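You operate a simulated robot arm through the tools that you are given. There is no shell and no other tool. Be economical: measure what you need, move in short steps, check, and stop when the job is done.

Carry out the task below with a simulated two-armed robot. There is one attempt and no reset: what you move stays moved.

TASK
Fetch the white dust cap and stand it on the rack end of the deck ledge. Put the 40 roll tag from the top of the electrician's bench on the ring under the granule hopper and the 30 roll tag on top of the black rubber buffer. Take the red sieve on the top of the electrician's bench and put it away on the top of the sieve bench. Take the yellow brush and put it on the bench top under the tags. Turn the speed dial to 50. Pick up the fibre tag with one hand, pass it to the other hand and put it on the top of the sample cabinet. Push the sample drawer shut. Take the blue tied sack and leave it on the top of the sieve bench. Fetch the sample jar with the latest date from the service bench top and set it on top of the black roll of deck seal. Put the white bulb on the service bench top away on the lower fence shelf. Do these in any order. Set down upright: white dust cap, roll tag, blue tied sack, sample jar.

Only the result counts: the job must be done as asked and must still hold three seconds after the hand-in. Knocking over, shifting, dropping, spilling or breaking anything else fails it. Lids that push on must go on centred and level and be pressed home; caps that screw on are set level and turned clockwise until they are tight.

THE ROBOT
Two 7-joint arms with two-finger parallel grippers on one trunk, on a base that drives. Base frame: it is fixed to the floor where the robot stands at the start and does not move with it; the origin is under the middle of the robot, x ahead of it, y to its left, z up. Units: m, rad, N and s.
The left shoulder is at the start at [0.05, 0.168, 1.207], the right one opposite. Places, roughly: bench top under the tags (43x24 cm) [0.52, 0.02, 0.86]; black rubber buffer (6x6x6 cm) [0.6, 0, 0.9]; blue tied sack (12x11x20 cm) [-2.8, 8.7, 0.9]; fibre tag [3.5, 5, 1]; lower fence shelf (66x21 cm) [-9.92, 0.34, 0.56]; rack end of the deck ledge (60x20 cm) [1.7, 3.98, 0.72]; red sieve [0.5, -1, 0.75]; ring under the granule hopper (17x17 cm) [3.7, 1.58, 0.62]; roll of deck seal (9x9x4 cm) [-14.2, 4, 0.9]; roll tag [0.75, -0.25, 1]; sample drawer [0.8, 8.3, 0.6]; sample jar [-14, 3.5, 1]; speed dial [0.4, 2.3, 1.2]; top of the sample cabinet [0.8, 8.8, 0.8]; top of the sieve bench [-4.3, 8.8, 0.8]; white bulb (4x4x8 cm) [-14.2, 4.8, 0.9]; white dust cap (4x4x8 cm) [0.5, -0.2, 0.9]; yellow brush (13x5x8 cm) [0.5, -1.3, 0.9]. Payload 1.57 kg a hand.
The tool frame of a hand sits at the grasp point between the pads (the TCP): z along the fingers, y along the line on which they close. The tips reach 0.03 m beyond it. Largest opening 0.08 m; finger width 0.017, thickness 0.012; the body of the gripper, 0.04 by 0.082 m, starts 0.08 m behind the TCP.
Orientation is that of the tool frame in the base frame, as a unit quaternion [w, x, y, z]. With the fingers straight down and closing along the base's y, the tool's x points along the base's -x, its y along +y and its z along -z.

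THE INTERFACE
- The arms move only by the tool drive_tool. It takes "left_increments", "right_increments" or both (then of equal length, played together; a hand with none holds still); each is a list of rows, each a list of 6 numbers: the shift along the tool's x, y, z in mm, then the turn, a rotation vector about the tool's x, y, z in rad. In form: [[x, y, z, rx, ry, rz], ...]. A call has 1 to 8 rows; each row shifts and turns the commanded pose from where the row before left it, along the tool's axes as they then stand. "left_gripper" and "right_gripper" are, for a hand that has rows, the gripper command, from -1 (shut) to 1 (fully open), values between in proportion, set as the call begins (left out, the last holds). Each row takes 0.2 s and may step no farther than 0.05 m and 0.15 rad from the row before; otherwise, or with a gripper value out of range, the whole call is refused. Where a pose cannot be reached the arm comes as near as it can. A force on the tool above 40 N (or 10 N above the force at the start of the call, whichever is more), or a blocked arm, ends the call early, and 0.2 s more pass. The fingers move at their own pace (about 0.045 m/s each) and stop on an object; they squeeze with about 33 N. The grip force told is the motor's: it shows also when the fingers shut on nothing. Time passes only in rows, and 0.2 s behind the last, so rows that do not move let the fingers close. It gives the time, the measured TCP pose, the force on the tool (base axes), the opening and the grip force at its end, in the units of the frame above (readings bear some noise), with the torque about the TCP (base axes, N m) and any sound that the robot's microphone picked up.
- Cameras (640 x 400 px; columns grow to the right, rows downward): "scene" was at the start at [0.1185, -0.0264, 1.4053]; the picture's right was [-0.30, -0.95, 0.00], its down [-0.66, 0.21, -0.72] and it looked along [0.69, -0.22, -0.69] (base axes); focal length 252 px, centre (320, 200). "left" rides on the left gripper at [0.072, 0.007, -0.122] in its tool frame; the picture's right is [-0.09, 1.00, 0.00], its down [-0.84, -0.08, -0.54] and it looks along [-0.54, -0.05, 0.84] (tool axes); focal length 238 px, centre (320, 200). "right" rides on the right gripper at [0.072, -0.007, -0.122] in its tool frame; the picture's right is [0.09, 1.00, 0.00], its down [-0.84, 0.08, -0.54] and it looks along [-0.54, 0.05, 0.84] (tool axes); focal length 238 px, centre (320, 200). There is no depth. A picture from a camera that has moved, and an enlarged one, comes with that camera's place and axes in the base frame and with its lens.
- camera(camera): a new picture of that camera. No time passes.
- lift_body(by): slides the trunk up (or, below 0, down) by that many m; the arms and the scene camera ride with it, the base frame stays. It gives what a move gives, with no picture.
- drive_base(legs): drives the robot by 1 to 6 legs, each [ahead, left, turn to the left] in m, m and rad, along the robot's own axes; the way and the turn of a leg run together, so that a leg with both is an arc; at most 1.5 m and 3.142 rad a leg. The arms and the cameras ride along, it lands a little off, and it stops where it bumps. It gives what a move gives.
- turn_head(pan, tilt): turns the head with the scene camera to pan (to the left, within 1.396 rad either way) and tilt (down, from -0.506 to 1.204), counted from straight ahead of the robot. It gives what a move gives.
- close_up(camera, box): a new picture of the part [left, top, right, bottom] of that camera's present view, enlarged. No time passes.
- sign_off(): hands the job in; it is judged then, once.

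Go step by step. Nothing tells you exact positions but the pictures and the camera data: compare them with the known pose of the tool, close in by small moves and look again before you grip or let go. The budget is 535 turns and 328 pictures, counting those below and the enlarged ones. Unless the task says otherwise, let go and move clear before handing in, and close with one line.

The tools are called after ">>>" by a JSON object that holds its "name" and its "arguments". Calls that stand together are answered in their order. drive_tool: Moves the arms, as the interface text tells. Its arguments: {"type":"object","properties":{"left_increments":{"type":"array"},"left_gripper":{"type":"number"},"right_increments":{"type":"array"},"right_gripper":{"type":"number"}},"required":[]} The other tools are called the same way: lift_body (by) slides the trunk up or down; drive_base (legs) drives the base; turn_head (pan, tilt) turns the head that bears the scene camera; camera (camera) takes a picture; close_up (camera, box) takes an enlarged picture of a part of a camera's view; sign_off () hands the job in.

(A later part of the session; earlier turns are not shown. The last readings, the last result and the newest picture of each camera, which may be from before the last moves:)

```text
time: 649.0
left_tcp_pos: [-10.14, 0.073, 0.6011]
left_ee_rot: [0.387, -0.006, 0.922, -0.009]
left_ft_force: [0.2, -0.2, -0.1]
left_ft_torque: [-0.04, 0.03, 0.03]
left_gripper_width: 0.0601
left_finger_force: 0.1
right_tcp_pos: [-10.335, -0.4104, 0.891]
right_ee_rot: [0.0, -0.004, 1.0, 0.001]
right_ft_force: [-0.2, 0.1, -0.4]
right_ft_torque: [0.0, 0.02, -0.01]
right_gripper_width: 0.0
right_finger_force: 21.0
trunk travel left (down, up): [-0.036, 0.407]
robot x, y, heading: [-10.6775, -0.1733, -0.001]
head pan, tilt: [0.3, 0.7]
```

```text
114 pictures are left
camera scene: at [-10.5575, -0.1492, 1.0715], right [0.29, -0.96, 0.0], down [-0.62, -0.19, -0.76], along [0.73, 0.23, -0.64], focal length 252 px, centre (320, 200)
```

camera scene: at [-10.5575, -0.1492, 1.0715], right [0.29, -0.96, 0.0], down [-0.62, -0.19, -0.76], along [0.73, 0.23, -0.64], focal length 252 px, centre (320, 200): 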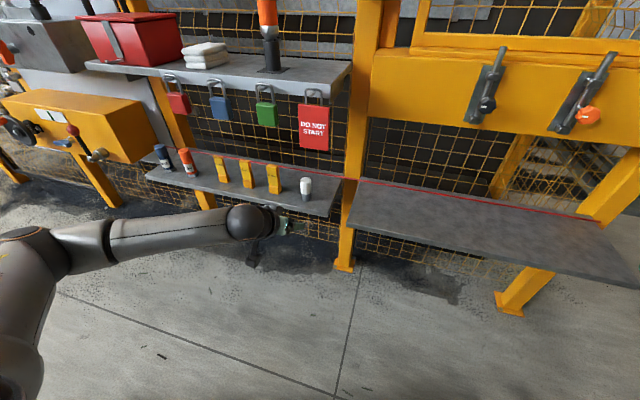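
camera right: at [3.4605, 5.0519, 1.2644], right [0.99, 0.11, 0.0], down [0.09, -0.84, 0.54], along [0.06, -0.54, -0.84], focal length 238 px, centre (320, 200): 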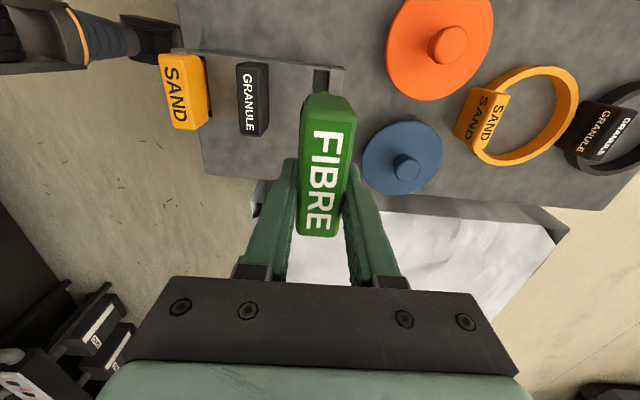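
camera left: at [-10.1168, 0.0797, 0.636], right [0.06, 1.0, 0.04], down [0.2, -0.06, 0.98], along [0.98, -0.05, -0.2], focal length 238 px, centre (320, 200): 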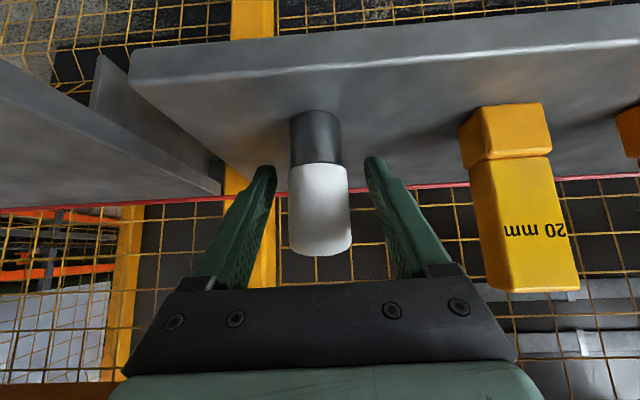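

Bulb is on the lower fence shelf. I raise the trunk, straighten the hand and leave the aisle.

>>> {"name": "lift_body", "arguments": {"by": 0.36}}

>>> {"name": "drive_tool", "arguments": {"left_increments": [[31, 0, -32, 0, 0, 0], [31, 0, -32, 0, 0, 0], [31, 0, -32, 0, 0.1, 0], [0, 0, 0, 0, 0.14, 0], [0, 0, 0, 0, 0.14, 0], [0, 0, 0, 0, 0.14, 0], [0, 0, 0, 0, 0.14, 0], [0, 0, 0, 0, 0.13, 0]], "left_gripper": 1}}

>>> {"name": "drive_base", "arguments": {"legs": [[0, 1.0, 0], [0, 0.95, 0]]}}

>>> {"name": "turn_head", "arguments": {"pan": 0.0, "tilt": 0.4}}

>>> {"name": "camera", "arguments": {"camera": "scene"}}

```text
time: 652.5
left_tcp_pos: [-10.1409, 0.0729, 0.9613]
left_ee_rot: [0.387, -0.005, 0.922, -0.01]
left_ft_force: [-0.4, 0.2, -1.1]
left_ft_torque: [0.01, 0.02, -0.02]
left_gripper_width: 0.0601
left_finger_force: 0.0
right_tcp_pos: [-10.3354, -0.4096, 1.2511]
right_ee_rot: [0.001, -0.006, 1.0, 0.001]
right_ft_force: [-1.0, 0.1, 1.1]
right_ft_torque: [-0.04, 0.04, -0.02]
right_gripper_width: 0.0
right_finger_force: 21.0
trunk travel left (down, up): [-0.396, 0.047]
robot x, y, heading: [-10.6744, -0.1745, 0.002]
head pan, tilt: [0.3, 0.7]
```

```text
time: 654.3
left_tcp_pos: [-10.2733, 0.0724, 0.9627]
left_ee_rot: [0.001, 0.0, 1.0, -0.011]
left_ft_force: [-1.0, 0.3, 0.9]
left_ft_torque: [-0.01, 0.03, -0.05]
left_gripper_width: 0.0798
left_finger_force: 0.1
right_tcp_pos: [-10.3335, -0.4102, 1.25]
right_ee_rot: [0.0, -0.005, 1.0, 0.001]
right_ft_force: [0.5, 0.5, 0.0]
right_ft_torque: [-0.02, 0.0, 0.02]
right_gripper_width: 0.0
right_finger_force: 21.6
trunk travel left (down, up): [-0.396, 0.047]
robot x, y, heading: [-10.6769, -0.1743, 0.001]
head pan, tilt: [0.3, 0.7]
```

```text
time: 664.1
left_tcp_pos: [-10.2821, 2.0314, 0.9622]
left_ee_rot: [0.001, -0.003, 1.0, -0.012]
left_ft_force: [-0.1, 0.5, 0.8]
left_ft_torque: [-0.01, 0.02, 0.0]
left_gripper_width: 0.0801
left_finger_force: 0.0
right_tcp_pos: [-10.3402, 1.548, 1.2516]
right_ee_rot: [0.0, -0.007, 1.0, 0.001]
right_ft_force: [-0.3, -0.3, 0.9]
right_ft_torque: [0.03, 0.0, -0.02]
right_gripper_width: 0.0001
right_finger_force: 20.9
trunk travel left (down, up): [-0.396, 0.047]
robot x, y, heading: [-10.6853, 1.782, -0.0]
head pan, tilt: [0.3, 0.7]
```

```text
time: 664.9
left_tcp_pos: [-10.2821, 2.0321, 0.962]
left_ee_rot: [0.002, -0.003, 1.0, -0.01]
left_ft_force: [-0.7, -1.0, 0.0]
left_ft_torque: [0.01, -0.02, 0.0]
left_gripper_width: 0.0801
left_finger_force: 0.0
right_tcp_pos: [-10.339, 1.5489, 1.2512]
right_ee_rot: [0.0, -0.007, 1.0, 0.0]
right_ft_force: [0.6, -0.8, -0.7]
right_ft_torque: [0.0, 0.0, -0.02]
right_gripper_width: 0.0001
right_finger_force: 21.5
trunk travel left (down, up): [-0.396, 0.047]
robot x, y, heading: [-10.6821, 1.7875, 0.006]
head pan, tilt: [0.0, 0.4]
```

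```text
113 pictures are left
camera scene: at [-10.5523, 1.7829, 1.4583], right [0.0, -1.0, 0.0], down [-0.39, 0.0, -0.92], along [0.92, 0.0, -0.39], focal length 252 px, centre (320, 200)
```

scene: 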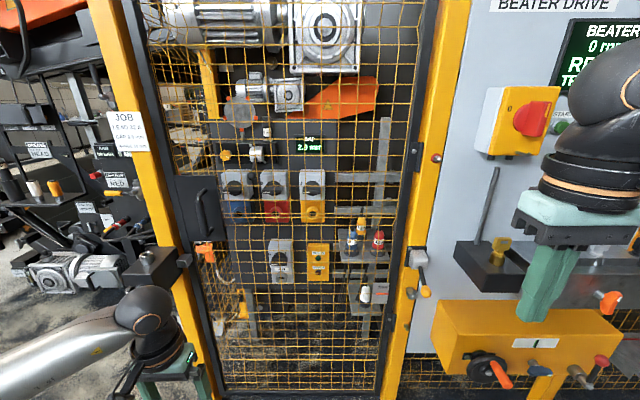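

>>> {"name": "drive_base", "arguments": {"legs": [[-0.85, 0, 0], [-0.85, 0, 0], [0, 1.5, 0], [0, 1.5, 0], [0, 1.4, 0], [0, 1.1, 0]]}}

>>> {"name": "camera", "arguments": {"camera": "scene"}}

```text
time: 699.5
left_tcp_pos: [-11.834, 7.57, 0.9629]
left_ee_rot: [0.002, 0.016, 1.0, -0.011]
left_ft_force: [-0.2, -0.3, -0.1]
left_ft_torque: [-0.05, -0.03, 0.04]
left_gripper_width: 0.0798
left_finger_force: 0.0
right_tcp_pos: [-11.9096, 7.0902, 1.2513]
right_ee_rot: [0.001, 0.012, 1.0, 0.0]
right_ft_force: [0.6, 0.0, 0.0]
right_ft_torque: [0.0, -0.02, 0.02]
right_gripper_width: 0.0
right_finger_force: 21.5
trunk travel left (down, up): [-0.396, 0.047]
robot x, y, heading: [-12.2464, 7.3387, -0.033]
head pan, tilt: [0.0, 0.4]
```

```text
112 pictures are left
camera scene: at [-12.1137, 7.3327, 1.4583], right [-0.03, -1.0, 0.0], down [-0.39, 0.01, -0.92], along [0.92, -0.03, -0.39], focal length 252 px, centre (320, 200)
```

scene: 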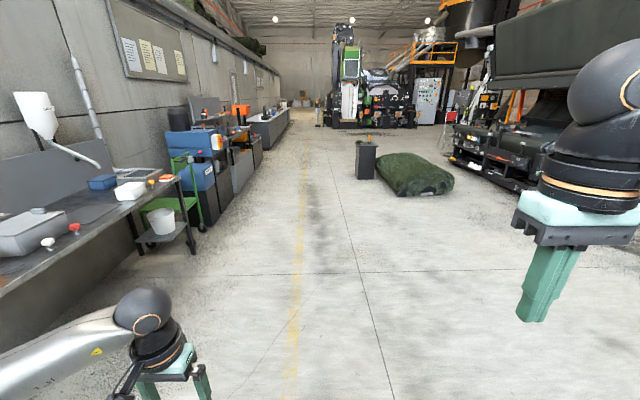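

>>> {"name": "drive_base", "arguments": {"legs": [[1.5, 0, 0.033], [1.5, 0, 0], [1.5, -0.05, 0], [1.5, 0, 0], [1.5, 0, 0], [1.4, -0.2, 0]]}}

>>> {"name": "drive_base", "arguments": {"legs": [[1.0, -0.3, 0], [0, 0, -1.57], [1.5, 0, 0], [1.5, 0, 0]]}}

>>> {"name": "camera", "arguments": {"camera": "scene"}}

```text
refused: leg 3 is longer than a leg can be; nothing moved
```

```text
time: 720.8
left_tcp_pos: [-11.1364, 3.936, 0.963]
left_ee_rot: [-0.005, 0.72, 0.694, -0.011]
left_ft_force: [0.6, 0.0, 0.7]
left_ft_torque: [-0.02, -0.01, 0.03]
left_gripper_width: 0.08
left_finger_force: 0.0
right_tcp_pos: [-11.6156, 4.0155, 1.2512]
right_ee_rot: [0.001, 0.718, 0.696, -0.001]
right_ft_force: [0.1, -0.6, -0.5]
right_ft_torque: [-0.06, 0.0, 0.04]
right_gripper_width: 0.0001
right_finger_force: 21.1
trunk travel left (down, up): [-0.396, 0.047]
robot x, y, heading: [-11.3669, 4.3494, -1.616]
head pan, tilt: [0.0, 0.4]
stopped in leg 4: the robot was blocked; the commanded pose is now the measured one
```

```text
111 pictures are left
camera scene: at [-11.3709, 4.2166, 1.4586], right [-1.0, 0.04, 0.0], down [0.02, 0.39, -0.92], along [-0.04, -0.92, -0.39], focal length 252 px, centre (320, 200)
```

scene: 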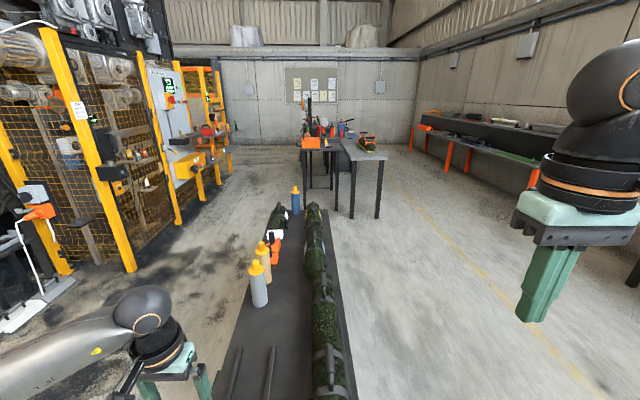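

The first leg was refused and the following moves ran astray, ending against the carpet table (items there still stand). I back out the same way.

>>> {"name": "drive_base", "arguments": {"legs": [[-1.5, 0, 0], [-1.45, 0, 0], [0, 0, 1.616]]}}

>>> {"name": "camera", "arguments": {"camera": "scene"}}

```text
time: 739.0
left_tcp_pos: [-10.912, 7.5519, 0.9631]
left_ee_rot: [0.003, -0.035, 0.999, -0.01]
left_ft_force: [0.2, 0.6, 0.4]
left_ft_torque: [-0.01, -0.01, 0.01]
left_gripper_width: 0.0801
left_finger_force: 0.0
right_tcp_pos: [-10.9408, 7.0678, 1.2505]
right_ee_rot: [0.0, -0.038, 0.999, 0.001]
right_ft_force: [-0.2, -0.4, 0.0]
right_ft_torque: [0.0, -0.02, -0.01]
right_gripper_width: 0.0001
right_finger_force: 20.9
trunk travel left (down, up): [-0.396, 0.047]
robot x, y, heading: [-11.3001, 7.2847, 0.062]
head pan, tilt: [0.0, 0.4]
```

```text
110 pictures are left
camera scene: at [-11.1685, 7.2878, 1.4583], right [0.07, -1.0, 0.0], down [-0.39, -0.03, -0.92], along [0.92, 0.06, -0.39], focal length 252 px, centre (320, 200)
```

scene: 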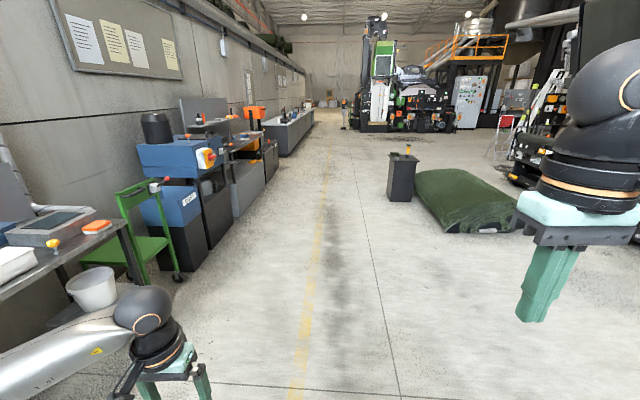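

>>> {"name": "drive_base", "arguments": {"legs": [[0, 0, -0.062], [1.5, 0, 0], [1.5, 0, 0], [1.5, 0, 0], [1.5, 0, 0], [1.5, 0, 0]]}}

```text
time: 775.0
left_tcp_pos: [-3.3785, 7.5666, 0.9626]
left_ee_rot: [0.002, 0.0, 1.0, -0.011]
left_ft_force: [0.9, -0.7, -0.7]
left_ft_torque: [0.02, 0.01, 0.01]
left_gripper_width: 0.0801
left_finger_force: 0.0
right_tcp_pos: [-3.4389, 7.0832, 1.25]
right_ee_rot: [0.0, -0.005, 1.0, 0.001]
right_ft_force: [-0.8, 0.3, -0.3]
right_ft_torque: [-0.01, -0.03, 0.0]
right_gripper_width: 0.0002
right_finger_force: 21.9
trunk travel left (down, up): [-0.396, 0.047]
robot x, y, heading: [-3.7842, 7.3173, -0.005]
head pan, tilt: [0.0, 0.4]
```

>>> {"name": "drive_base", "arguments": {"legs": [[1.4, -0.35, 0], [0, 0, -1.565], [1.5, 0, 0], [1.5, 0, 0], [1.5, 0, 0], [0, 0, 1.57]]}}

>>> {"name": "camera", "arguments": {"camera": "scene"}}

```text
time: 810.9
left_tcp_pos: [-1.8976, 2.7264, 0.9621]
left_ee_rot: [0.003, -0.002, 1.0, -0.012]
left_ft_force: [-0.3, 0.4, -0.3]
left_ft_torque: [-0.03, 0.0, -0.01]
left_gripper_width: 0.0801
left_finger_force: 0.0
right_tcp_pos: [-1.9569, 2.243, 1.2498]
right_ee_rot: [0.0, -0.007, 1.0, 0.001]
right_ft_force: [0.1, 0.5, -0.5]
right_ft_torque: [0.0, 0.0, -0.01]
right_gripper_width: 0.0
right_finger_force: 21.0
trunk travel left (down, up): [-0.396, 0.047]
robot x, y, heading: [-2.2999, 2.4757, -0.003]
head pan, tilt: [0.0, 0.4]
```

```text
109 pictures are left
camera scene: at [-2.1698, 2.4779, 1.4583], right [0.0, -1.0, 0.0], down [-0.39, 0.0, -0.92], along [0.92, 0.0, -0.39], focal length 252 px, centre (320, 200)
```

scene: 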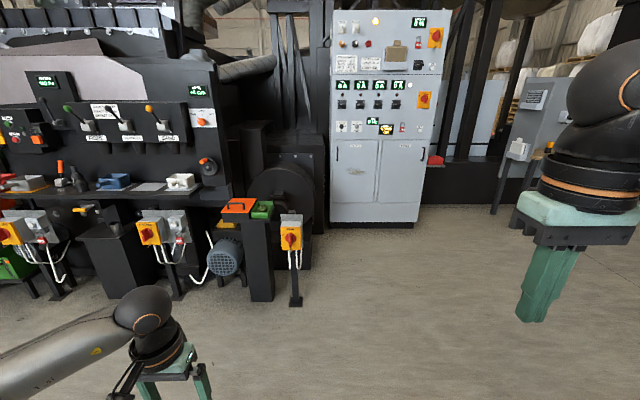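

>>> {"name": "drive_base", "arguments": {"legs": [[1.4, -0.3, 0], [0.35, -0.05, 0]]}}

>>> {"name": "turn_head", "arguments": {"pan": 0.2, "tilt": 0.15}}

>>> {"name": "camera", "arguments": {"camera": "scene"}}

```text
time: 820.0
left_tcp_pos: [-0.1241, 2.3971, 0.9631]
left_ee_rot: [0.003, -0.011, 1.0, -0.011]
left_ft_force: [0.3, 0.4, -1.0]
left_ft_torque: [-0.06, 0.0, 0.0]
left_gripper_width: 0.08
left_finger_force: 0.0
right_tcp_pos: [-0.1751, 1.915, 1.2506]
right_ee_rot: [0.0, -0.014, 1.0, 0.001]
right_ft_force: [0.3, -0.5, 0.3]
right_ft_torque: [-0.01, 0.0, 0.0]
right_gripper_width: 0.0002
right_finger_force: 20.7
trunk travel left (down, up): [-0.396, 0.047]
robot x, y, heading: [-0.5238, 2.1469, 0.021]
head pan, tilt: [0.0, 0.4]
```

```text
time: 820.8
left_tcp_pos: [-0.1234, 2.3979, 0.9623]
left_ee_rot: [0.003, -0.012, 1.0, -0.011]
left_ft_force: [-0.3, -0.2, 0.3]
left_ft_torque: [0.04, -0.02, -0.02]
left_gripper_width: 0.0799
left_finger_force: 0.1
right_tcp_pos: [-0.1759, 1.9156, 1.251]
right_ee_rot: [0.0, -0.013, 1.0, 0.001]
right_ft_force: [0.1, -0.6, 0.7]
right_ft_torque: [-0.01, -0.03, -0.01]
right_gripper_width: 0.0002
right_finger_force: 21.6
trunk travel left (down, up): [-0.396, 0.047]
robot x, y, heading: [-0.5241, 2.1439, 0.021]
head pan, tilt: [0.201, 0.15]
```

```text
108 pictures are left
camera scene: at [-0.3942, 2.1645, 1.4815], right [0.22, -0.98, 0.0], down [-0.15, -0.03, -0.99], along [0.97, 0.21, -0.15], focal length 252 px, centre (320, 200)
```

scene: 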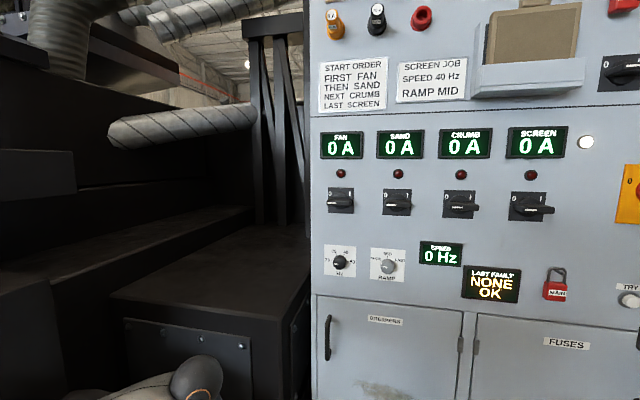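

>>> {"name": "close_up", "arguments": {"camera": "scene", "box": [316, 238, 412, 288]}}

```text
6.67 times, centred on (364, 263) of scene
camera zoom: at [-0.3942, 2.1645, 1.4815], right [0.22, -0.98, 0.0], down [-0.15, -0.03, -0.99], along [0.97, 0.21, -0.15], focal length 1682 px, centre (27, -220)
```

zoom: 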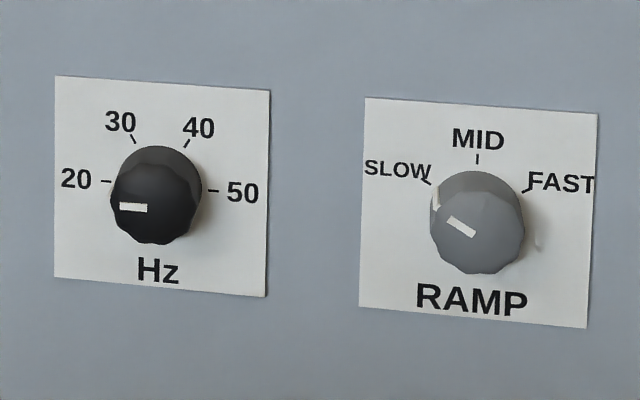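

The speed dial points at 20; it must turn clockwise about 180° to 50. I lower the trunk and pitch the right hand to point forward.

>>> {"name": "lift_body", "arguments": {"by": -0.25}}

>>> {"name": "drive_tool", "arguments": {"right_increments": [[-40, 0, 0, 0, -0.14, 0], [-40, 0, 0, 0, -0.14, 0], [-20, 0, -30, 0, -0.14, 0], [0, 0, -30, 0, -0.14, 0], [0, 0, 0, 0, -0.14, 0], [0, 0, 0, 0, -0.14, 0], [0, 0, 0, 0, -0.14, 0], [0, 0, 0, 0, -0.14, 0]]}}

>>> {"name": "drive_tool", "arguments": {"right_increments": [[0, 0, 0, 0, -0.14, 0], [0, 0, 0, 0, -0.14, 0], [0, 0, 0, 0, -0.14, 0]], "right_gripper": 1}}

>>> {"name": "camera", "arguments": {"camera": "right"}}

```text
time: 823.4
left_tcp_pos: [-0.1238, 2.3981, 0.7126]
left_ee_rot: [0.003, -0.01, 1.0, -0.011]
left_ft_force: [-0.3, -0.4, 0.3]
left_ft_torque: [0.0, 0.0, 0.01]
left_gripper_width: 0.08
left_finger_force: 0.0
right_tcp_pos: [-0.1754, 1.9154, 1.0005]
right_ee_rot: [0.0, -0.014, 1.0, 0.001]
right_ft_force: [-0.1, -0.4, -0.1]
right_ft_torque: [0.0, -0.01, 0.01]
right_gripper_width: 0.0001
right_finger_force: 21.3
trunk travel left (down, up): [-0.146, 0.297]
robot x, y, heading: [-0.5259, 2.1447, 0.017]
head pan, tilt: [0.201, 0.15]
```

```text
time: 825.2
left_tcp_pos: [-0.1244, 2.3978, 0.7124]
left_ee_rot: [0.003, -0.011, 1.0, -0.012]
left_ft_force: [-0.3, 0.4, 0.7]
left_ft_torque: [-0.05, 0.02, -0.01]
left_gripper_width: 0.08
left_finger_force: 0.0
right_tcp_pos: [-0.0963, 1.9168, 1.0687]
right_ee_rot: [0.533, -0.01, 0.846, 0.008]
right_ft_force: [0.2, -0.8, -0.1]
right_ft_torque: [0.03, -0.01, -0.02]
right_gripper_width: 0.0001
right_finger_force: 20.8
trunk travel left (down, up): [-0.146, 0.297]
robot x, y, heading: [-0.5248, 2.1414, 0.019]
head pan, tilt: [0.201, 0.15]
```

```text
time: 826.0
left_tcp_pos: [-0.125, 2.3982, 0.7123]
left_ee_rot: [0.003, -0.012, 1.0, -0.011]
left_ft_force: [0.5, 0.5, 0.0]
left_ft_torque: [0.0, 0.01, 0.01]
left_gripper_width: 0.0802
left_finger_force: 0.0
right_tcp_pos: [-0.0727, 1.9155, 1.0837]
right_ee_rot: [0.697, -0.01, 0.717, 0.011]
right_ft_force: [0.4, 0.6, 0.6]
right_ft_torque: [-0.01, 0.02, 0.0]
right_gripper_width: 0.0682
right_finger_force: 0.1
right hand out of reach, approached as far as the arm can: row 2, 3
trunk travel left (down, up): [-0.146, 0.297]
robot x, y, heading: [-0.5263, 2.1452, 0.02]
head pan, tilt: [0.201, 0.15]
```

```text
106 pictures are left
camera right: at [-0.197, 1.906, 1.0158], right [-0.03, 1.0, -0.09], down [-0.52, 0.06, 0.85], along [0.85, 0.07, 0.51], focal length 238 px, centre (320, 200)
```

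right: 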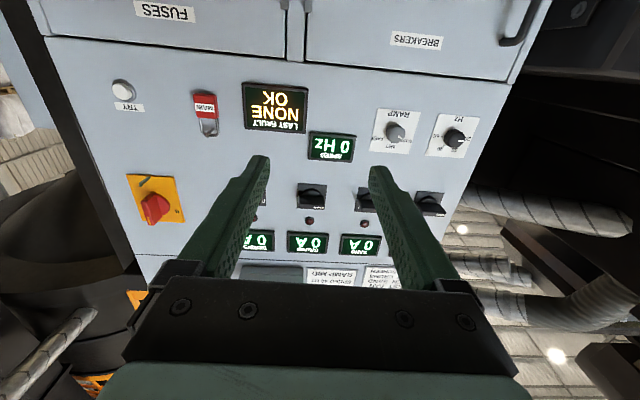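

>>> {"name": "drive_tool", "arguments": {"left_increments": [[35, -20, -25, 0, 0, 0], [35, -20, -25, 0, 0, 0], [35, -20, -25, 0, 0, 0], [35, -20, -25, 0, 0, 0]], "right_increments": [[0, 45, 0, 0, 0, 0], [0, 45, 0, 0, 0, 0], [0, 45, 0, 0, 0, 0], [-30, 35, 0, 0, 0, 0]]}}

>>> {"name": "drive_base", "arguments": {"legs": [[0.2, 0.0, -0.02]]}}

>>> {"name": "turn_head", "arguments": {"pan": 0.3, "tilt": 0.4}}

>>> {"name": "camera", "arguments": {"camera": "scene"}}

>>> {"name": "camera", "arguments": {"camera": "right"}}

```text
time: 827.0
left_tcp_pos: [-0.2635, 2.3168, 0.8119]
left_ee_rot: [0.002, -0.011, 1.0, -0.011]
left_ft_force: [-0.2, -0.3, 0.1]
left_ft_torque: [0.02, 0.0, 0.02]
left_gripper_width: 0.08
left_finger_force: 0.0
right_tcp_pos: [-0.0808, 2.0877, 1.1119]
right_ee_rot: [0.696, -0.009, 0.718, 0.01]
right_ft_force: [-0.4, -0.3, 0.7]
right_ft_torque: [0.0, -0.02, -0.03]
right_gripper_width: 0.0799
right_finger_force: 0.0
trunk travel left (down, up): [-0.146, 0.297]
robot x, y, heading: [-0.5256, 2.1446, 0.022]
head pan, tilt: [0.201, 0.15]
```

```text
time: 828.1
left_tcp_pos: [-0.2099, 2.3198, 0.804]
left_ee_rot: [-0.017, -0.023, 1.0, 0.002]
left_ft_force: [1.2, -0.9, -1.1]
left_ft_torque: [0.02, -0.02, -0.02]
left_gripper_width: 0.0798
left_finger_force: 0.1
right_tcp_pos: [-0.0184, 2.0854, 1.1166]
right_ee_rot: [0.7, -0.012, 0.714, 0.017]
right_ft_force: [-0.2, -0.1, -0.1]
right_ft_torque: [0.03, 0.02, 0.03]
right_gripper_width: 0.0798
right_finger_force: 0.1
trunk travel left (down, up): [-0.146, 0.297]
robot x, y, heading: [-0.4549, 2.1447, 0.032]
head pan, tilt: [0.201, 0.15]
stopped in leg 1: the robot was blocked; the commanded pose is now the measured one
```

```text
time: 828.9
left_tcp_pos: [-0.2108, 2.3207, 0.8044]
left_ee_rot: [-0.015, -0.021, 1.0, 0.001]
left_ft_force: [0.7, 0.4, 0.4]
left_ft_torque: [-0.02, 0.03, 0.01]
left_gripper_width: 0.08
left_finger_force: 0.0
right_tcp_pos: [-0.0213, 2.0854, 1.1191]
right_ee_rot: [0.702, -0.01, 0.712, 0.015]
right_ft_force: [-0.2, 0.2, -0.6]
right_ft_torque: [0.0, 0.03, 0.02]
right_gripper_width: 0.0801
right_finger_force: 0.1
trunk travel left (down, up): [-0.146, 0.297]
robot x, y, heading: [-0.4549, 2.1476, 0.026]
head pan, tilt: [0.3, 0.4]
```

```text
105 pictures are left
camera scene: at [-0.3395, 2.1672, 1.2103], right [0.32, -0.95, 0.0], down [-0.35, -0.12, -0.93], along [0.88, 0.3, -0.37], focal length 252 px, centre (320, 200)
```

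scene: 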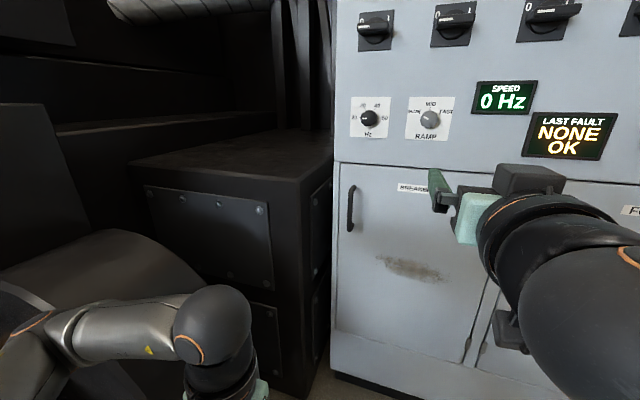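

```text
104 pictures are left
camera right: at [-0.1429, 2.0736, 1.0493], right [-0.04, 1.0, -0.08], down [-0.53, 0.05, 0.85], along [0.85, 0.08, 0.53], focal length 238 px, centre (320, 200)
```

right: 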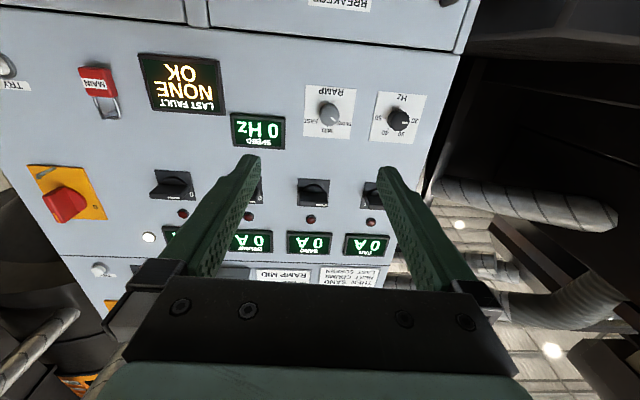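

>>> {"name": "drive_base", "arguments": {"legs": [[-0.12, -0.1, -0.02]]}}

>>> {"name": "lift_body", "arguments": {"by": 0.22}}

>>> {"name": "drive_tool", "arguments": {"right_increments": [[40, 0, 0, 0, 0, 0], [40, 0, 0, 0, 0, 0], [40, 20, 0, 0, 0, 0], [40, 20, 0, 0, 0, 0], [20, 20, 0, 0, 0, 0]]}}

>>> {"name": "camera", "arguments": {"camera": "scene"}}

```text
time: 830.3
left_tcp_pos: [-0.3158, 2.2155, 0.8011]
left_ee_rot: [-0.022, -0.008, 1.0, -0.003]
left_ft_force: [0.7, 0.5, 0.8]
left_ft_torque: [-0.01, -0.02, -0.01]
left_gripper_width: 0.0802
left_finger_force: 0.1
right_tcp_pos: [-0.1287, 1.978, 1.1136]
right_ee_rot: [0.696, -0.003, 0.718, 0.004]
right_ft_force: [-0.2, 0.4, -0.5]
right_ft_torque: [0.01, 0.0, 0.0]
right_gripper_width: 0.0801
right_finger_force: 0.0
trunk travel left (down, up): [-0.146, 0.297]
robot x, y, heading: [-0.5669, 2.0435, 0.008]
head pan, tilt: [0.3, 0.4]
```

```text
time: 832.6
left_tcp_pos: [-0.3149, 2.2147, 1.0209]
left_ee_rot: [-0.022, -0.007, 1.0, -0.003]
left_ft_force: [-0.9, 0.4, 0.4]
left_ft_torque: [-0.01, 0.0, 0.0]
left_gripper_width: 0.0801
left_finger_force: 0.1
right_tcp_pos: [-0.1289, 1.9776, 1.3322]
right_ee_rot: [0.696, -0.004, 0.718, 0.005]
right_ft_force: [0.0, 0.5, 0.3]
right_ft_torque: [-0.04, -0.02, 0.03]
right_gripper_width: 0.0799
right_finger_force: 0.0
trunk travel left (down, up): [-0.366, 0.077]
robot x, y, heading: [-0.5719, 2.0419, -0.001]
head pan, tilt: [0.3, 0.4]
```

```text
time: 833.8
left_tcp_pos: [-0.3148, 2.2162, 1.0187]
left_ee_rot: [-0.022, -0.008, 1.0, -0.003]
left_ft_force: [-0.3, 0.8, 1.4]
left_ft_torque: [0.0, -0.01, 0.01]
left_gripper_width: 0.0801
left_finger_force: 0.0
right_tcp_pos: [-0.134, 2.0397, 1.1535]
right_ee_rot: [0.697, -0.004, 0.717, 0.005]
right_ft_force: [0.6, 0.7, 0.0]
right_ft_torque: [-0.02, -0.02, -0.01]
right_gripper_width: 0.0802
right_finger_force: 0.0
trunk travel left (down, up): [-0.366, 0.077]
robot x, y, heading: [-0.568, 2.0442, 0.002]
head pan, tilt: [0.3, 0.4]
```

```text
103 pictures are left
camera scene: at [-0.4427, 2.0691, 1.4283], right [0.3, -0.95, 0.0], down [-0.37, -0.12, -0.92], along [0.88, 0.27, -0.39], focal length 252 px, centre (320, 200)
```

scene: 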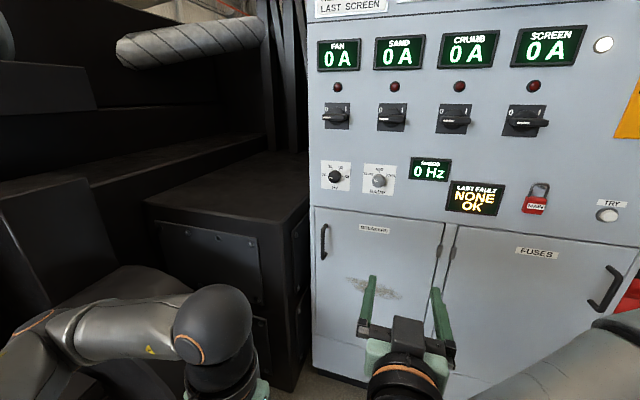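

>>> {"name": "drive_tool", "arguments": {"left_increments": [[0, 0, -40, 0, 0, 0], [0, 0, -40, 0, 0, 0], [0, 0, -40, 0, 0, 0], [0, 0, -40, 0, 0, 0]], "right_increments": [[0, 35, 0, 0, 0, 0], [0, 35, 0, 0, 0, 0], [0, 30, 0, 0, 0, 0], [0, 20, 0, 0, 0, 0]]}}

>>> {"name": "camera", "arguments": {"camera": "scene"}}

```text
time: 834.8
left_tcp_pos: [-0.3104, 2.2251, 1.1721]
left_ee_rot: [-0.023, -0.01, 1.0, 0.017]
left_ft_force: [2.5, 28.7, 1.5]
left_ft_torque: [0.23, -0.01, -0.11]
left_gripper_width: 0.055
left_finger_force: 0.1
right_tcp_pos: [-0.1354, 2.1534, 1.1549]
right_ee_rot: [0.697, -0.001, 0.717, 0.004]
right_ft_force: [-0.3, -0.7, -0.2]
right_ft_torque: [0.04, 0.03, -0.02]
right_gripper_width: 0.0801
right_finger_force: 0.0
trunk travel left (down, up): [-0.366, 0.077]
robot x, y, heading: [-0.5716, 2.0414, -0.001]
head pan, tilt: [0.3, 0.4]
stopped in row 4 (left hand): the force on the tool passed its limit (the readings are from after the stop); the commanded pose is now the measured one
```

```text
102 pictures are left
camera scene: at [-0.4427, 2.0686, 1.4283], right [0.3, -0.95, 0.0], down [-0.37, -0.12, -0.92], along [0.88, 0.27, -0.39], focal length 252 px, centre (320, 200)
```

scene: 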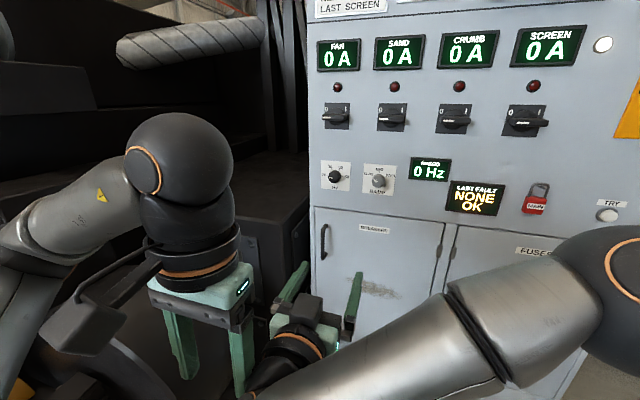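

The hands touched; I move the right hand away to its side and use the left hand for the dial instead.

>>> {"name": "drive_tool", "arguments": {"left_increments": [[0, 15, -5, 0, 0, 0], [0, 15, 0, 0, 0, 0], [0, 0, 0, 0, 0, 0], [0, 0, 0, 0, 0, 0], [0, 0, 0, 0, 0, 0], [0, 0, 0, 0, 0, 0], [0, 0, 0, 0, 0, 0], [0, 0, 0, 0, 0, 0]], "right_increments": [[0, -20, 0, 0, 0, 0], [0, -35, 0, 0, 0, 0], [0, -45, 0, 0, 0, 0], [0, -45, 0, 0, 0, 0], [0, -45, 0, 0, 0, 0], [0, -45, 0, 0, 0, 0], [0, -45, 0, 0, 0, 0], [0, -40, 0, 0, 0, 0]]}}

>>> {"name": "drive_tool", "arguments": {"left_increments": [[-40, 0, 0, 0, -0.14, 0], [-40, 0, 0, 0, -0.14, 0], [-40, 0, 0, 0, -0.14, 0], [-30, 0, 0, 0, -0.14, 0], [0, 0, 0, 0, -0.14, 0], [0, 0, 0, 0, -0.14, 0], [0, 0, 0, 0, -0.14, 0], [0, 0, 0, 0, -0.14, 0]]}}

>>> {"name": "camera", "arguments": {"camera": "scene"}}

```text
time: 836.6
left_tcp_pos: [-0.3091, 2.2506, 1.1783]
left_ee_rot: [-0.022, -0.008, 1.0, 0.011]
left_ft_force: [-0.4, 0.6, -0.3]
left_ft_torque: [-0.01, -0.01, 0.02]
left_gripper_width: 0.0802
left_finger_force: 0.1
right_tcp_pos: [-0.1115, 1.894, 1.1672]
right_ee_rot: [0.696, 0.002, 0.718, 0.004]
right_ft_force: [0.1, 0.0, -0.8]
right_ft_torque: [0.01, 0.0, 0.0]
right_gripper_width: 0.0802
right_finger_force: 0.1
right hand out of reach, approached as far as the arm can: row 6, 7, 8
trunk travel left (down, up): [-0.366, 0.077]
robot x, y, heading: [-0.5757, 2.045, 0.002]
head pan, tilt: [0.3, 0.4]
```

```text
time: 838.4
left_tcp_pos: [-0.1508, 2.2514, 1.2063]
left_ee_rot: [0.511, -0.001, 0.859, 0.013]
left_ft_force: [-0.1, -1.0, -0.3]
left_ft_torque: [-0.01, -0.01, -0.02]
left_gripper_width: 0.0799
left_finger_force: 0.1
left hand out of reach, approached as far as the arm can: row 8
right_tcp_pos: [-0.1093, 1.8945, 1.1668]
right_ee_rot: [0.696, 0.002, 0.718, 0.003]
right_ft_force: [-0.2, -0.4, 0.0]
right_ft_torque: [0.0, 0.0, 0.0]
right_gripper_width: 0.0802
right_finger_force: 0.1
trunk travel left (down, up): [-0.366, 0.077]
robot x, y, heading: [-0.5721, 2.0443, 0.005]
head pan, tilt: [0.3, 0.4]
```

```text
101 pictures are left
camera scene: at [-0.4423, 2.0685, 1.4283], right [0.3, -0.95, 0.0], down [-0.37, -0.12, -0.92], along [0.88, 0.27, -0.39], focal length 252 px, centre (320, 200)
```

scene: 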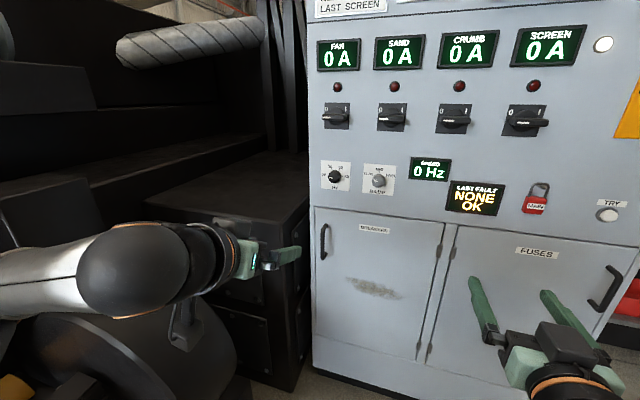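

>>> {"name": "drive_tool", "arguments": {"left_increments": [[-19, 5, 35, 0, -0.05, 0], [-18, 5, 36, 0, -0.1, 0], [-14, 5, 38, 0, -0.12, 0], [-10, 5, 39, 0, -0.12, 0], [0, 0, 0, 0, -0.1, 0]]}}

>>> {"name": "camera", "arguments": {"camera": "left"}}

>>> {"name": "camera", "arguments": {"camera": "scene"}}

```text
time: 839.6
left_tcp_pos: [0.0034, 2.2722, 1.2121]
left_ee_rot: [0.663, 0.007, 0.749, 0.01]
left_ft_force: [0.2, 0.0, 0.8]
left_ft_torque: [-0.01, -0.03, -0.03]
left_gripper_width: 0.0803
left_finger_force: 0.1
left hand out of reach, approached as far as the arm can: row 4, 5
right_tcp_pos: [-0.1102, 1.8941, 1.1673]
right_ee_rot: [0.696, 0.002, 0.718, 0.003]
right_ft_force: [0.2, 0.6, 0.6]
right_ft_torque: [-0.02, -0.04, -0.05]
right_gripper_width: 0.0797
right_finger_force: 0.1
trunk travel left (down, up): [-0.366, 0.077]
robot x, y, heading: [-0.566, 2.0429, 0.004]
head pan, tilt: [0.3, 0.4]
```

```text
100 pictures are left
camera left: at [-0.1269, 2.2787, 1.1575], right [0.01, 0.99, 0.12], down [-0.44, -0.1, 0.89], along [0.9, -0.06, 0.43], focal length 238 px, centre (320, 200)
```

left: 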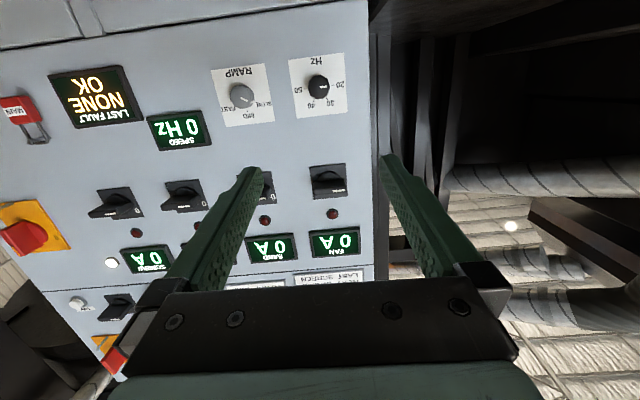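

```text
99 pictures are left
camera scene: at [-0.4422, 2.0691, 1.4282], right [0.3, -0.95, 0.0], down [-0.37, -0.12, -0.92], along [0.88, 0.27, -0.39], focal length 252 px, centre (320, 200)
```

scene: 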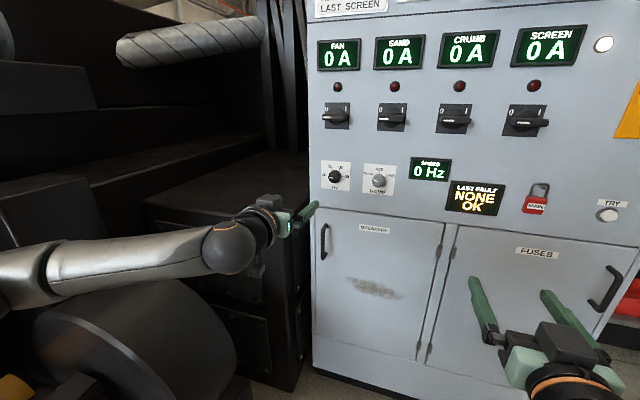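

>>> {"name": "lift_body", "arguments": {"by": -0.1}}

>>> {"name": "drive_tool", "arguments": {"left_increments": [[-20, 0, 0, 0, -0.06, 0], [-20, 0, 0, 0, -0.05, 0]]}}

>>> {"name": "camera", "arguments": {"camera": "left"}}

```text
time: 841.0
left_tcp_pos: [0.0012, 2.2705, 1.1132]
left_ee_rot: [0.662, 0.008, 0.749, 0.01]
left_ft_force: [-0.4, -0.4, 0.7]
left_ft_torque: [0.03, -0.02, -0.04]
left_gripper_width: 0.0799
left_finger_force: 0.0
right_tcp_pos: [-0.1111, 1.8944, 1.0675]
right_ee_rot: [0.696, 0.002, 0.718, 0.003]
right_ft_force: [0.6, -1.2, 1.1]
right_ft_torque: [0.03, 0.0, 0.0]
right_gripper_width: 0.0799
right_finger_force: 0.0
trunk travel left (down, up): [-0.266, 0.177]
robot x, y, heading: [-0.5691, 2.0416, 0.002]
head pan, tilt: [0.3, 0.4]
```

```text
time: 841.6
left_tcp_pos: [0.0028, 2.2961, 1.1623]
left_ee_rot: [0.699, 0.009, 0.715, 0.01]
left_ft_force: [0.4, 0.4, -0.4]
left_ft_torque: [-0.01, 0.0, 0.0]
left_gripper_width: 0.0799
left_finger_force: 0.1
left hand out of reach, approached as far as the arm can: row 1, 2
right_tcp_pos: [-0.1101, 1.8934, 1.0676]
right_ee_rot: [0.697, 0.002, 0.717, 0.003]
right_ft_force: [-0.3, -0.6, -0.1]
right_ft_torque: [-0.03, 0.0, 0.02]
right_gripper_width: 0.08
right_finger_force: 0.0
trunk travel left (down, up): [-0.266, 0.177]
robot x, y, heading: [-0.5676, 2.0435, 0.002]
head pan, tilt: [0.3, 0.4]
```

```text
98 pictures are left
camera left: at [-0.1209, 2.3037, 1.0948], right [0.0, 0.99, 0.12], down [-0.52, -0.1, 0.85], along [0.85, -0.06, 0.52], focal length 238 px, centre (320, 200)
```

left: 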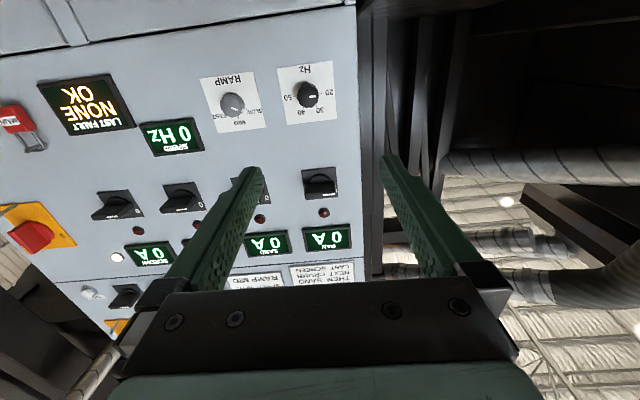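

>>> {"name": "drive_tool", "arguments": {"left_increments": [[0, 0, 0, 0, 0, -0.14], [0, 0, 0, 0, 0, -0.14], [0, 0, 0, 0, 0, -0.14], [0, 0, 0, 0, 0, -0.14], [0, 0, 0, 0, 0, -0.14], [0, 0, 0, 0, 0, -0.14], [0, 0, 0, 0, 0, -0.14], [0, 0, 0, 0, 0, -0.14]]}}

>>> {"name": "drive_tool", "arguments": {"left_increments": [[0, 0, 0, 0, 0, -0.14], [0, 0, 0, 0, 0, -0.14], [0, 0, 0, 0, 0, -0.14]]}}

>>> {"name": "drive_base", "arguments": {"legs": [[0.13, -0.03, 0]]}}

>>> {"name": "camera", "arguments": {"camera": "left"}}

>>> {"name": "camera", "arguments": {"camera": "scene"}}

```text
time: 843.4
left_tcp_pos: [0.0024, 2.2975, 1.1637]
left_ee_rot: [0.598, -0.372, 0.608, -0.366]
left_ft_force: [0.1, 0.0, -0.5]
left_ft_torque: [0.01, 0.0, -0.01]
left_gripper_width: 0.0799
left_finger_force: 0.2
right_tcp_pos: [-0.1105, 1.8951, 1.068]
right_ee_rot: [0.696, 0.002, 0.718, 0.003]
right_ft_force: [-0.1, -0.8, 0.8]
right_ft_torque: [0.02, -0.02, -0.02]
right_gripper_width: 0.08
right_finger_force: 0.1
trunk travel left (down, up): [-0.266, 0.177]
robot x, y, heading: [-0.5729, 2.043, 0.007]
head pan, tilt: [0.3, 0.4]
```

```text
time: 844.2
left_tcp_pos: [0.0028, 2.298, 1.1654]
left_ee_rot: [0.509, -0.491, 0.517, -0.482]
left_ft_force: [-0.3, -0.7, 0.5]
left_ft_torque: [-0.02, 0.0, 0.02]
left_gripper_width: 0.0802
left_finger_force: 0.1
right_tcp_pos: [-0.1098, 1.8938, 1.067]
right_ee_rot: [0.697, 0.002, 0.717, 0.003]
right_ft_force: [0.7, 0.4, 0.0]
right_ft_torque: [0.03, 0.01, -0.02]
right_gripper_width: 0.08
right_finger_force: 0.0
trunk travel left (down, up): [-0.266, 0.177]
robot x, y, heading: [-0.5708, 2.0437, 0.003]
head pan, tilt: [0.3, 0.4]
```

```text
time: 845.5
left_tcp_pos: [0.1334, 2.267, 1.1639]
left_ee_rot: [0.509, -0.489, 0.519, -0.482]
left_ft_force: [0.2, 0.1, -1.5]
left_ft_torque: [0.02, 0.0, 0.02]
left_gripper_width: 0.0799
left_finger_force: 0.1
right_tcp_pos: [0.0192, 1.8645, 1.0667]
right_ee_rot: [0.696, 0.004, 0.718, 0.002]
right_ft_force: [0.0, 0.5, 0.4]
right_ft_torque: [-0.03, -0.01, 0.01]
right_gripper_width: 0.0799
right_finger_force: 0.0
trunk travel left (down, up): [-0.266, 0.177]
robot x, y, heading: [-0.4417, 2.0133, 0.002]
head pan, tilt: [0.3, 0.4]
```

```text
97 pictures are left
camera left: at [0.0113, 2.1942, 1.1573], right [-0.02, 0.15, -0.99], down [-0.54, 0.83, 0.13], along [0.84, 0.54, 0.07], focal length 238 px, centre (320, 200)
```

left: 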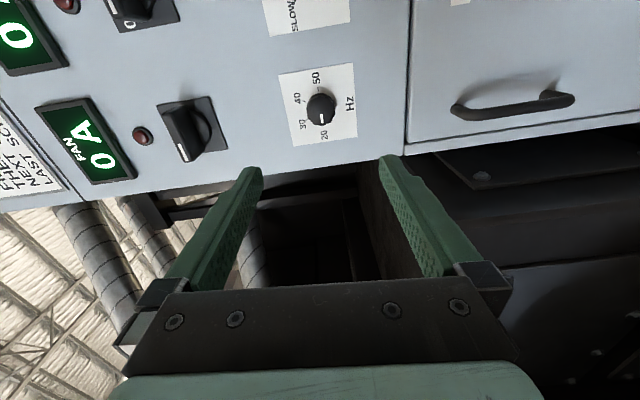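

```text
96 pictures are left
camera scene: at [-0.3129, 2.0389, 1.3282], right [0.3, -0.96, 0.0], down [-0.37, -0.12, -0.92], along [0.88, 0.27, -0.39], focal length 252 px, centre (320, 200)
```

scene: 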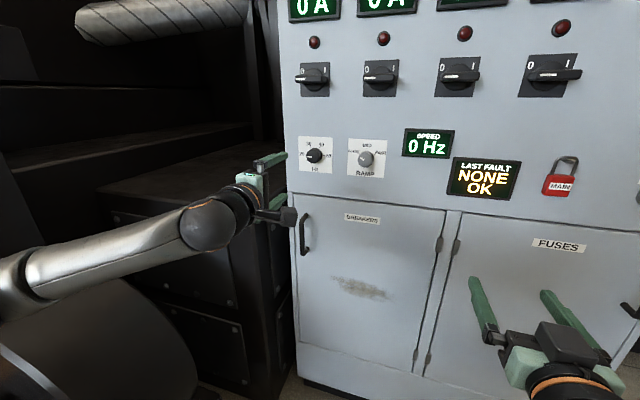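

>>> {"name": "drive_base", "arguments": {"legs": [[0.1, 0, 0]]}}

>>> {"name": "drive_tool", "arguments": {"left_increments": [[-5, 4, 0, 0, 0, 0]]}}

>>> {"name": "camera", "arguments": {"camera": "left"}}

>>> {"name": "camera", "arguments": {"camera": "scene"}}

```text
time: 846.6
left_tcp_pos: [0.2316, 2.267, 1.1644]
left_ee_rot: [0.51, -0.49, 0.518, -0.482]
left_ft_force: [1.0, -0.6, -0.6]
left_ft_torque: [0.04, 0.0, 0.0]
left_gripper_width: 0.0802
left_finger_force: 0.1
right_tcp_pos: [0.1193, 1.8649, 1.0678]
right_ee_rot: [0.696, 0.002, 0.718, 0.003]
right_ft_force: [0.4, 0.0, 0.4]
right_ft_torque: [0.0, -0.05, 0.03]
right_gripper_width: 0.08
right_finger_force: 0.0
trunk travel left (down, up): [-0.266, 0.177]
robot x, y, heading: [-0.3463, 2.0097, -0.003]
head pan, tilt: [0.3, 0.4]
```

```text
time: 847.0
left_tcp_pos: [0.2316, 2.2721, 1.1614]
left_ee_rot: [0.509, -0.49, 0.519, -0.482]
left_ft_force: [-0.8, -0.3, 0.0]
left_ft_torque: [-0.01, -0.01, -0.01]
left_gripper_width: 0.0799
left_finger_force: 0.1
right_tcp_pos: [0.1175, 1.8652, 1.0676]
right_ee_rot: [0.696, 0.003, 0.718, 0.002]
right_ft_force: [0.3, 0.2, 0.7]
right_ft_torque: [0.03, 0.02, -0.01]
right_gripper_width: 0.0798
right_finger_force: 0.1
trunk travel left (down, up): [-0.266, 0.177]
robot x, y, heading: [-0.3397, 2.0118, 0.003]
head pan, tilt: [0.3, 0.4]
```

```text
95 pictures are left
camera left: at [0.1092, 2.2006, 1.1542], right [-0.02, 0.15, -0.99], down [-0.54, 0.83, 0.13], along [0.84, 0.54, 0.06], focal length 238 px, centre (320, 200)
```

left: 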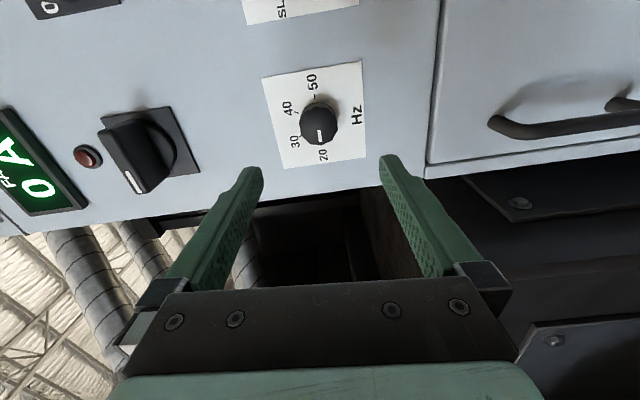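

```text
94 pictures are left
camera scene: at [-0.2144, 2.0394, 1.3283], right [0.3, -0.95, 0.0], down [-0.37, -0.12, -0.92], along [0.88, 0.27, -0.39], focal length 252 px, centre (320, 200)
```

scene: 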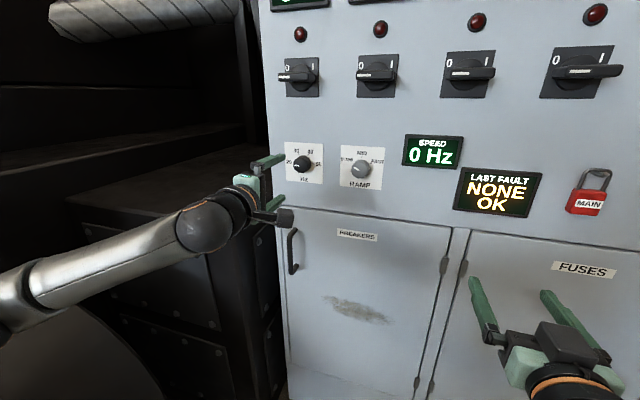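

>>> {"name": "drive_base", "arguments": {"legs": [[0.1, 0, 0]]}}

>>> {"name": "camera", "arguments": {"camera": "left"}}

>>> {"name": "close_up", "arguments": {"camera": "scene", "box": [220, 120, 380, 240]}}

```text
time: 848.2
left_tcp_pos: [0.3317, 2.2716, 1.1612]
left_ee_rot: [0.508, -0.49, 0.519, -0.482]
left_ft_force: [-0.2, 0.1, -1.6]
left_ft_torque: [-0.01, -0.02, 0.02]
left_gripper_width: 0.0799
left_finger_force: 0.1
right_tcp_pos: [0.2185, 1.8634, 1.0674]
right_ee_rot: [0.696, 0.002, 0.718, 0.003]
right_ft_force: [0.6, -0.1, 0.2]
right_ft_torque: [0.04, -0.03, -0.02]
right_gripper_width: 0.0802
right_finger_force: 0.0
trunk travel left (down, up): [-0.266, 0.177]
robot x, y, heading: [-0.2434, 2.0141, -0.0]
head pan, tilt: [0.3, 0.4]
```

```text
93 pictures are left
camera left: at [0.2097, 2.1998, 1.154], right [-0.02, 0.15, -0.99], down [-0.54, 0.83, 0.14], along [0.84, 0.53, 0.06], focal length 238 px, centre (320, 200)
```

left: 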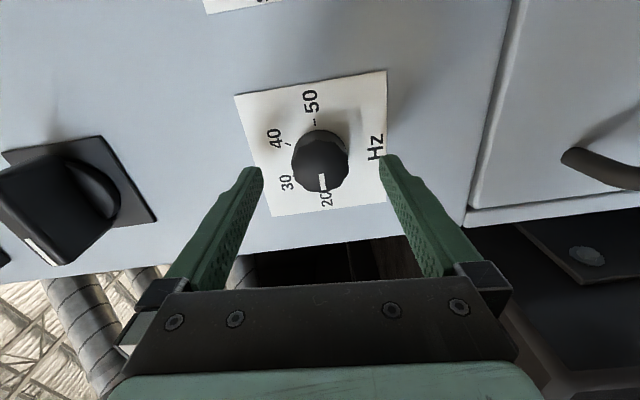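

```text
3.33 times, centred on (300, 180) of scene
camera zoom: at [-0.1139, 2.0391, 1.3282], right [0.3, -0.96, 0.0], down [-0.37, -0.12, -0.92], along [0.88, 0.27, -0.39], focal length 841 px, centre (387, 267)
```

zoom: 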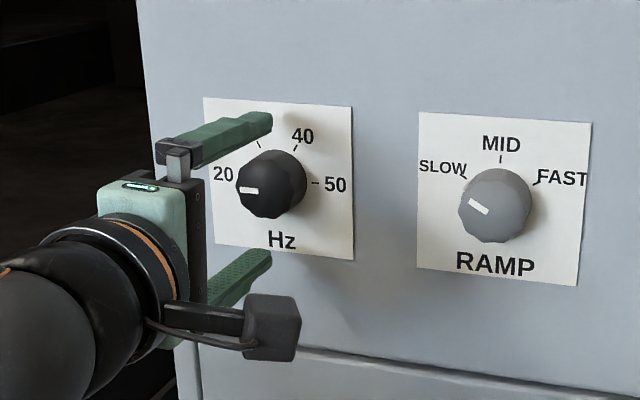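

>>> {"name": "drive_tool", "arguments": {"left_increments": [[0, 0, 10, 0, 0, 0], [0, 0, 10, 0, 0, 0], [0, 0, 5, 0, 0, 0], [0, 0, 0, 0, 0, 0]]}}

>>> {"name": "close_up", "arguments": {"camera": "scene", "box": [220, 120, 380, 240]}}

```text
time: 849.2
left_tcp_pos: [0.356, 2.2713, 1.1612]
left_ee_rot: [0.507, -0.491, 0.521, -0.481]
left_ft_force: [-0.8, 0.0, 1.1]
left_ft_torque: [0.0, 0.0, 0.03]
left_gripper_width: 0.08
left_finger_force: 0.0
right_tcp_pos: [0.2171, 1.8639, 1.0675]
right_ee_rot: [0.696, 0.003, 0.718, 0.003]
right_ft_force: [-0.4, 0.8, -0.4]
right_ft_torque: [-0.01, 0.0, 0.01]
right_gripper_width: 0.08
right_finger_force: 0.0
trunk travel left (down, up): [-0.266, 0.177]
robot x, y, heading: [-0.244, 2.0126, -0.001]
head pan, tilt: [0.3, 0.4]
```

```text
3.33 times, centred on (300, 180) of scene
camera zoom: at [-0.1146, 2.0391, 1.3283], right [0.3, -0.96, 0.0], down [-0.37, -0.12, -0.92], along [0.88, 0.27, -0.39], focal length 841 px, centre (387, 267)
```

zoom: 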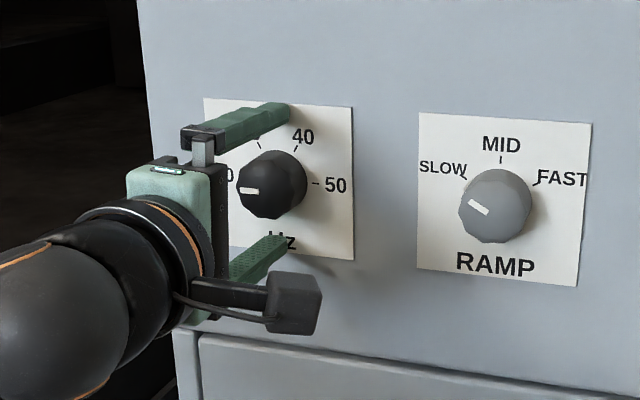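

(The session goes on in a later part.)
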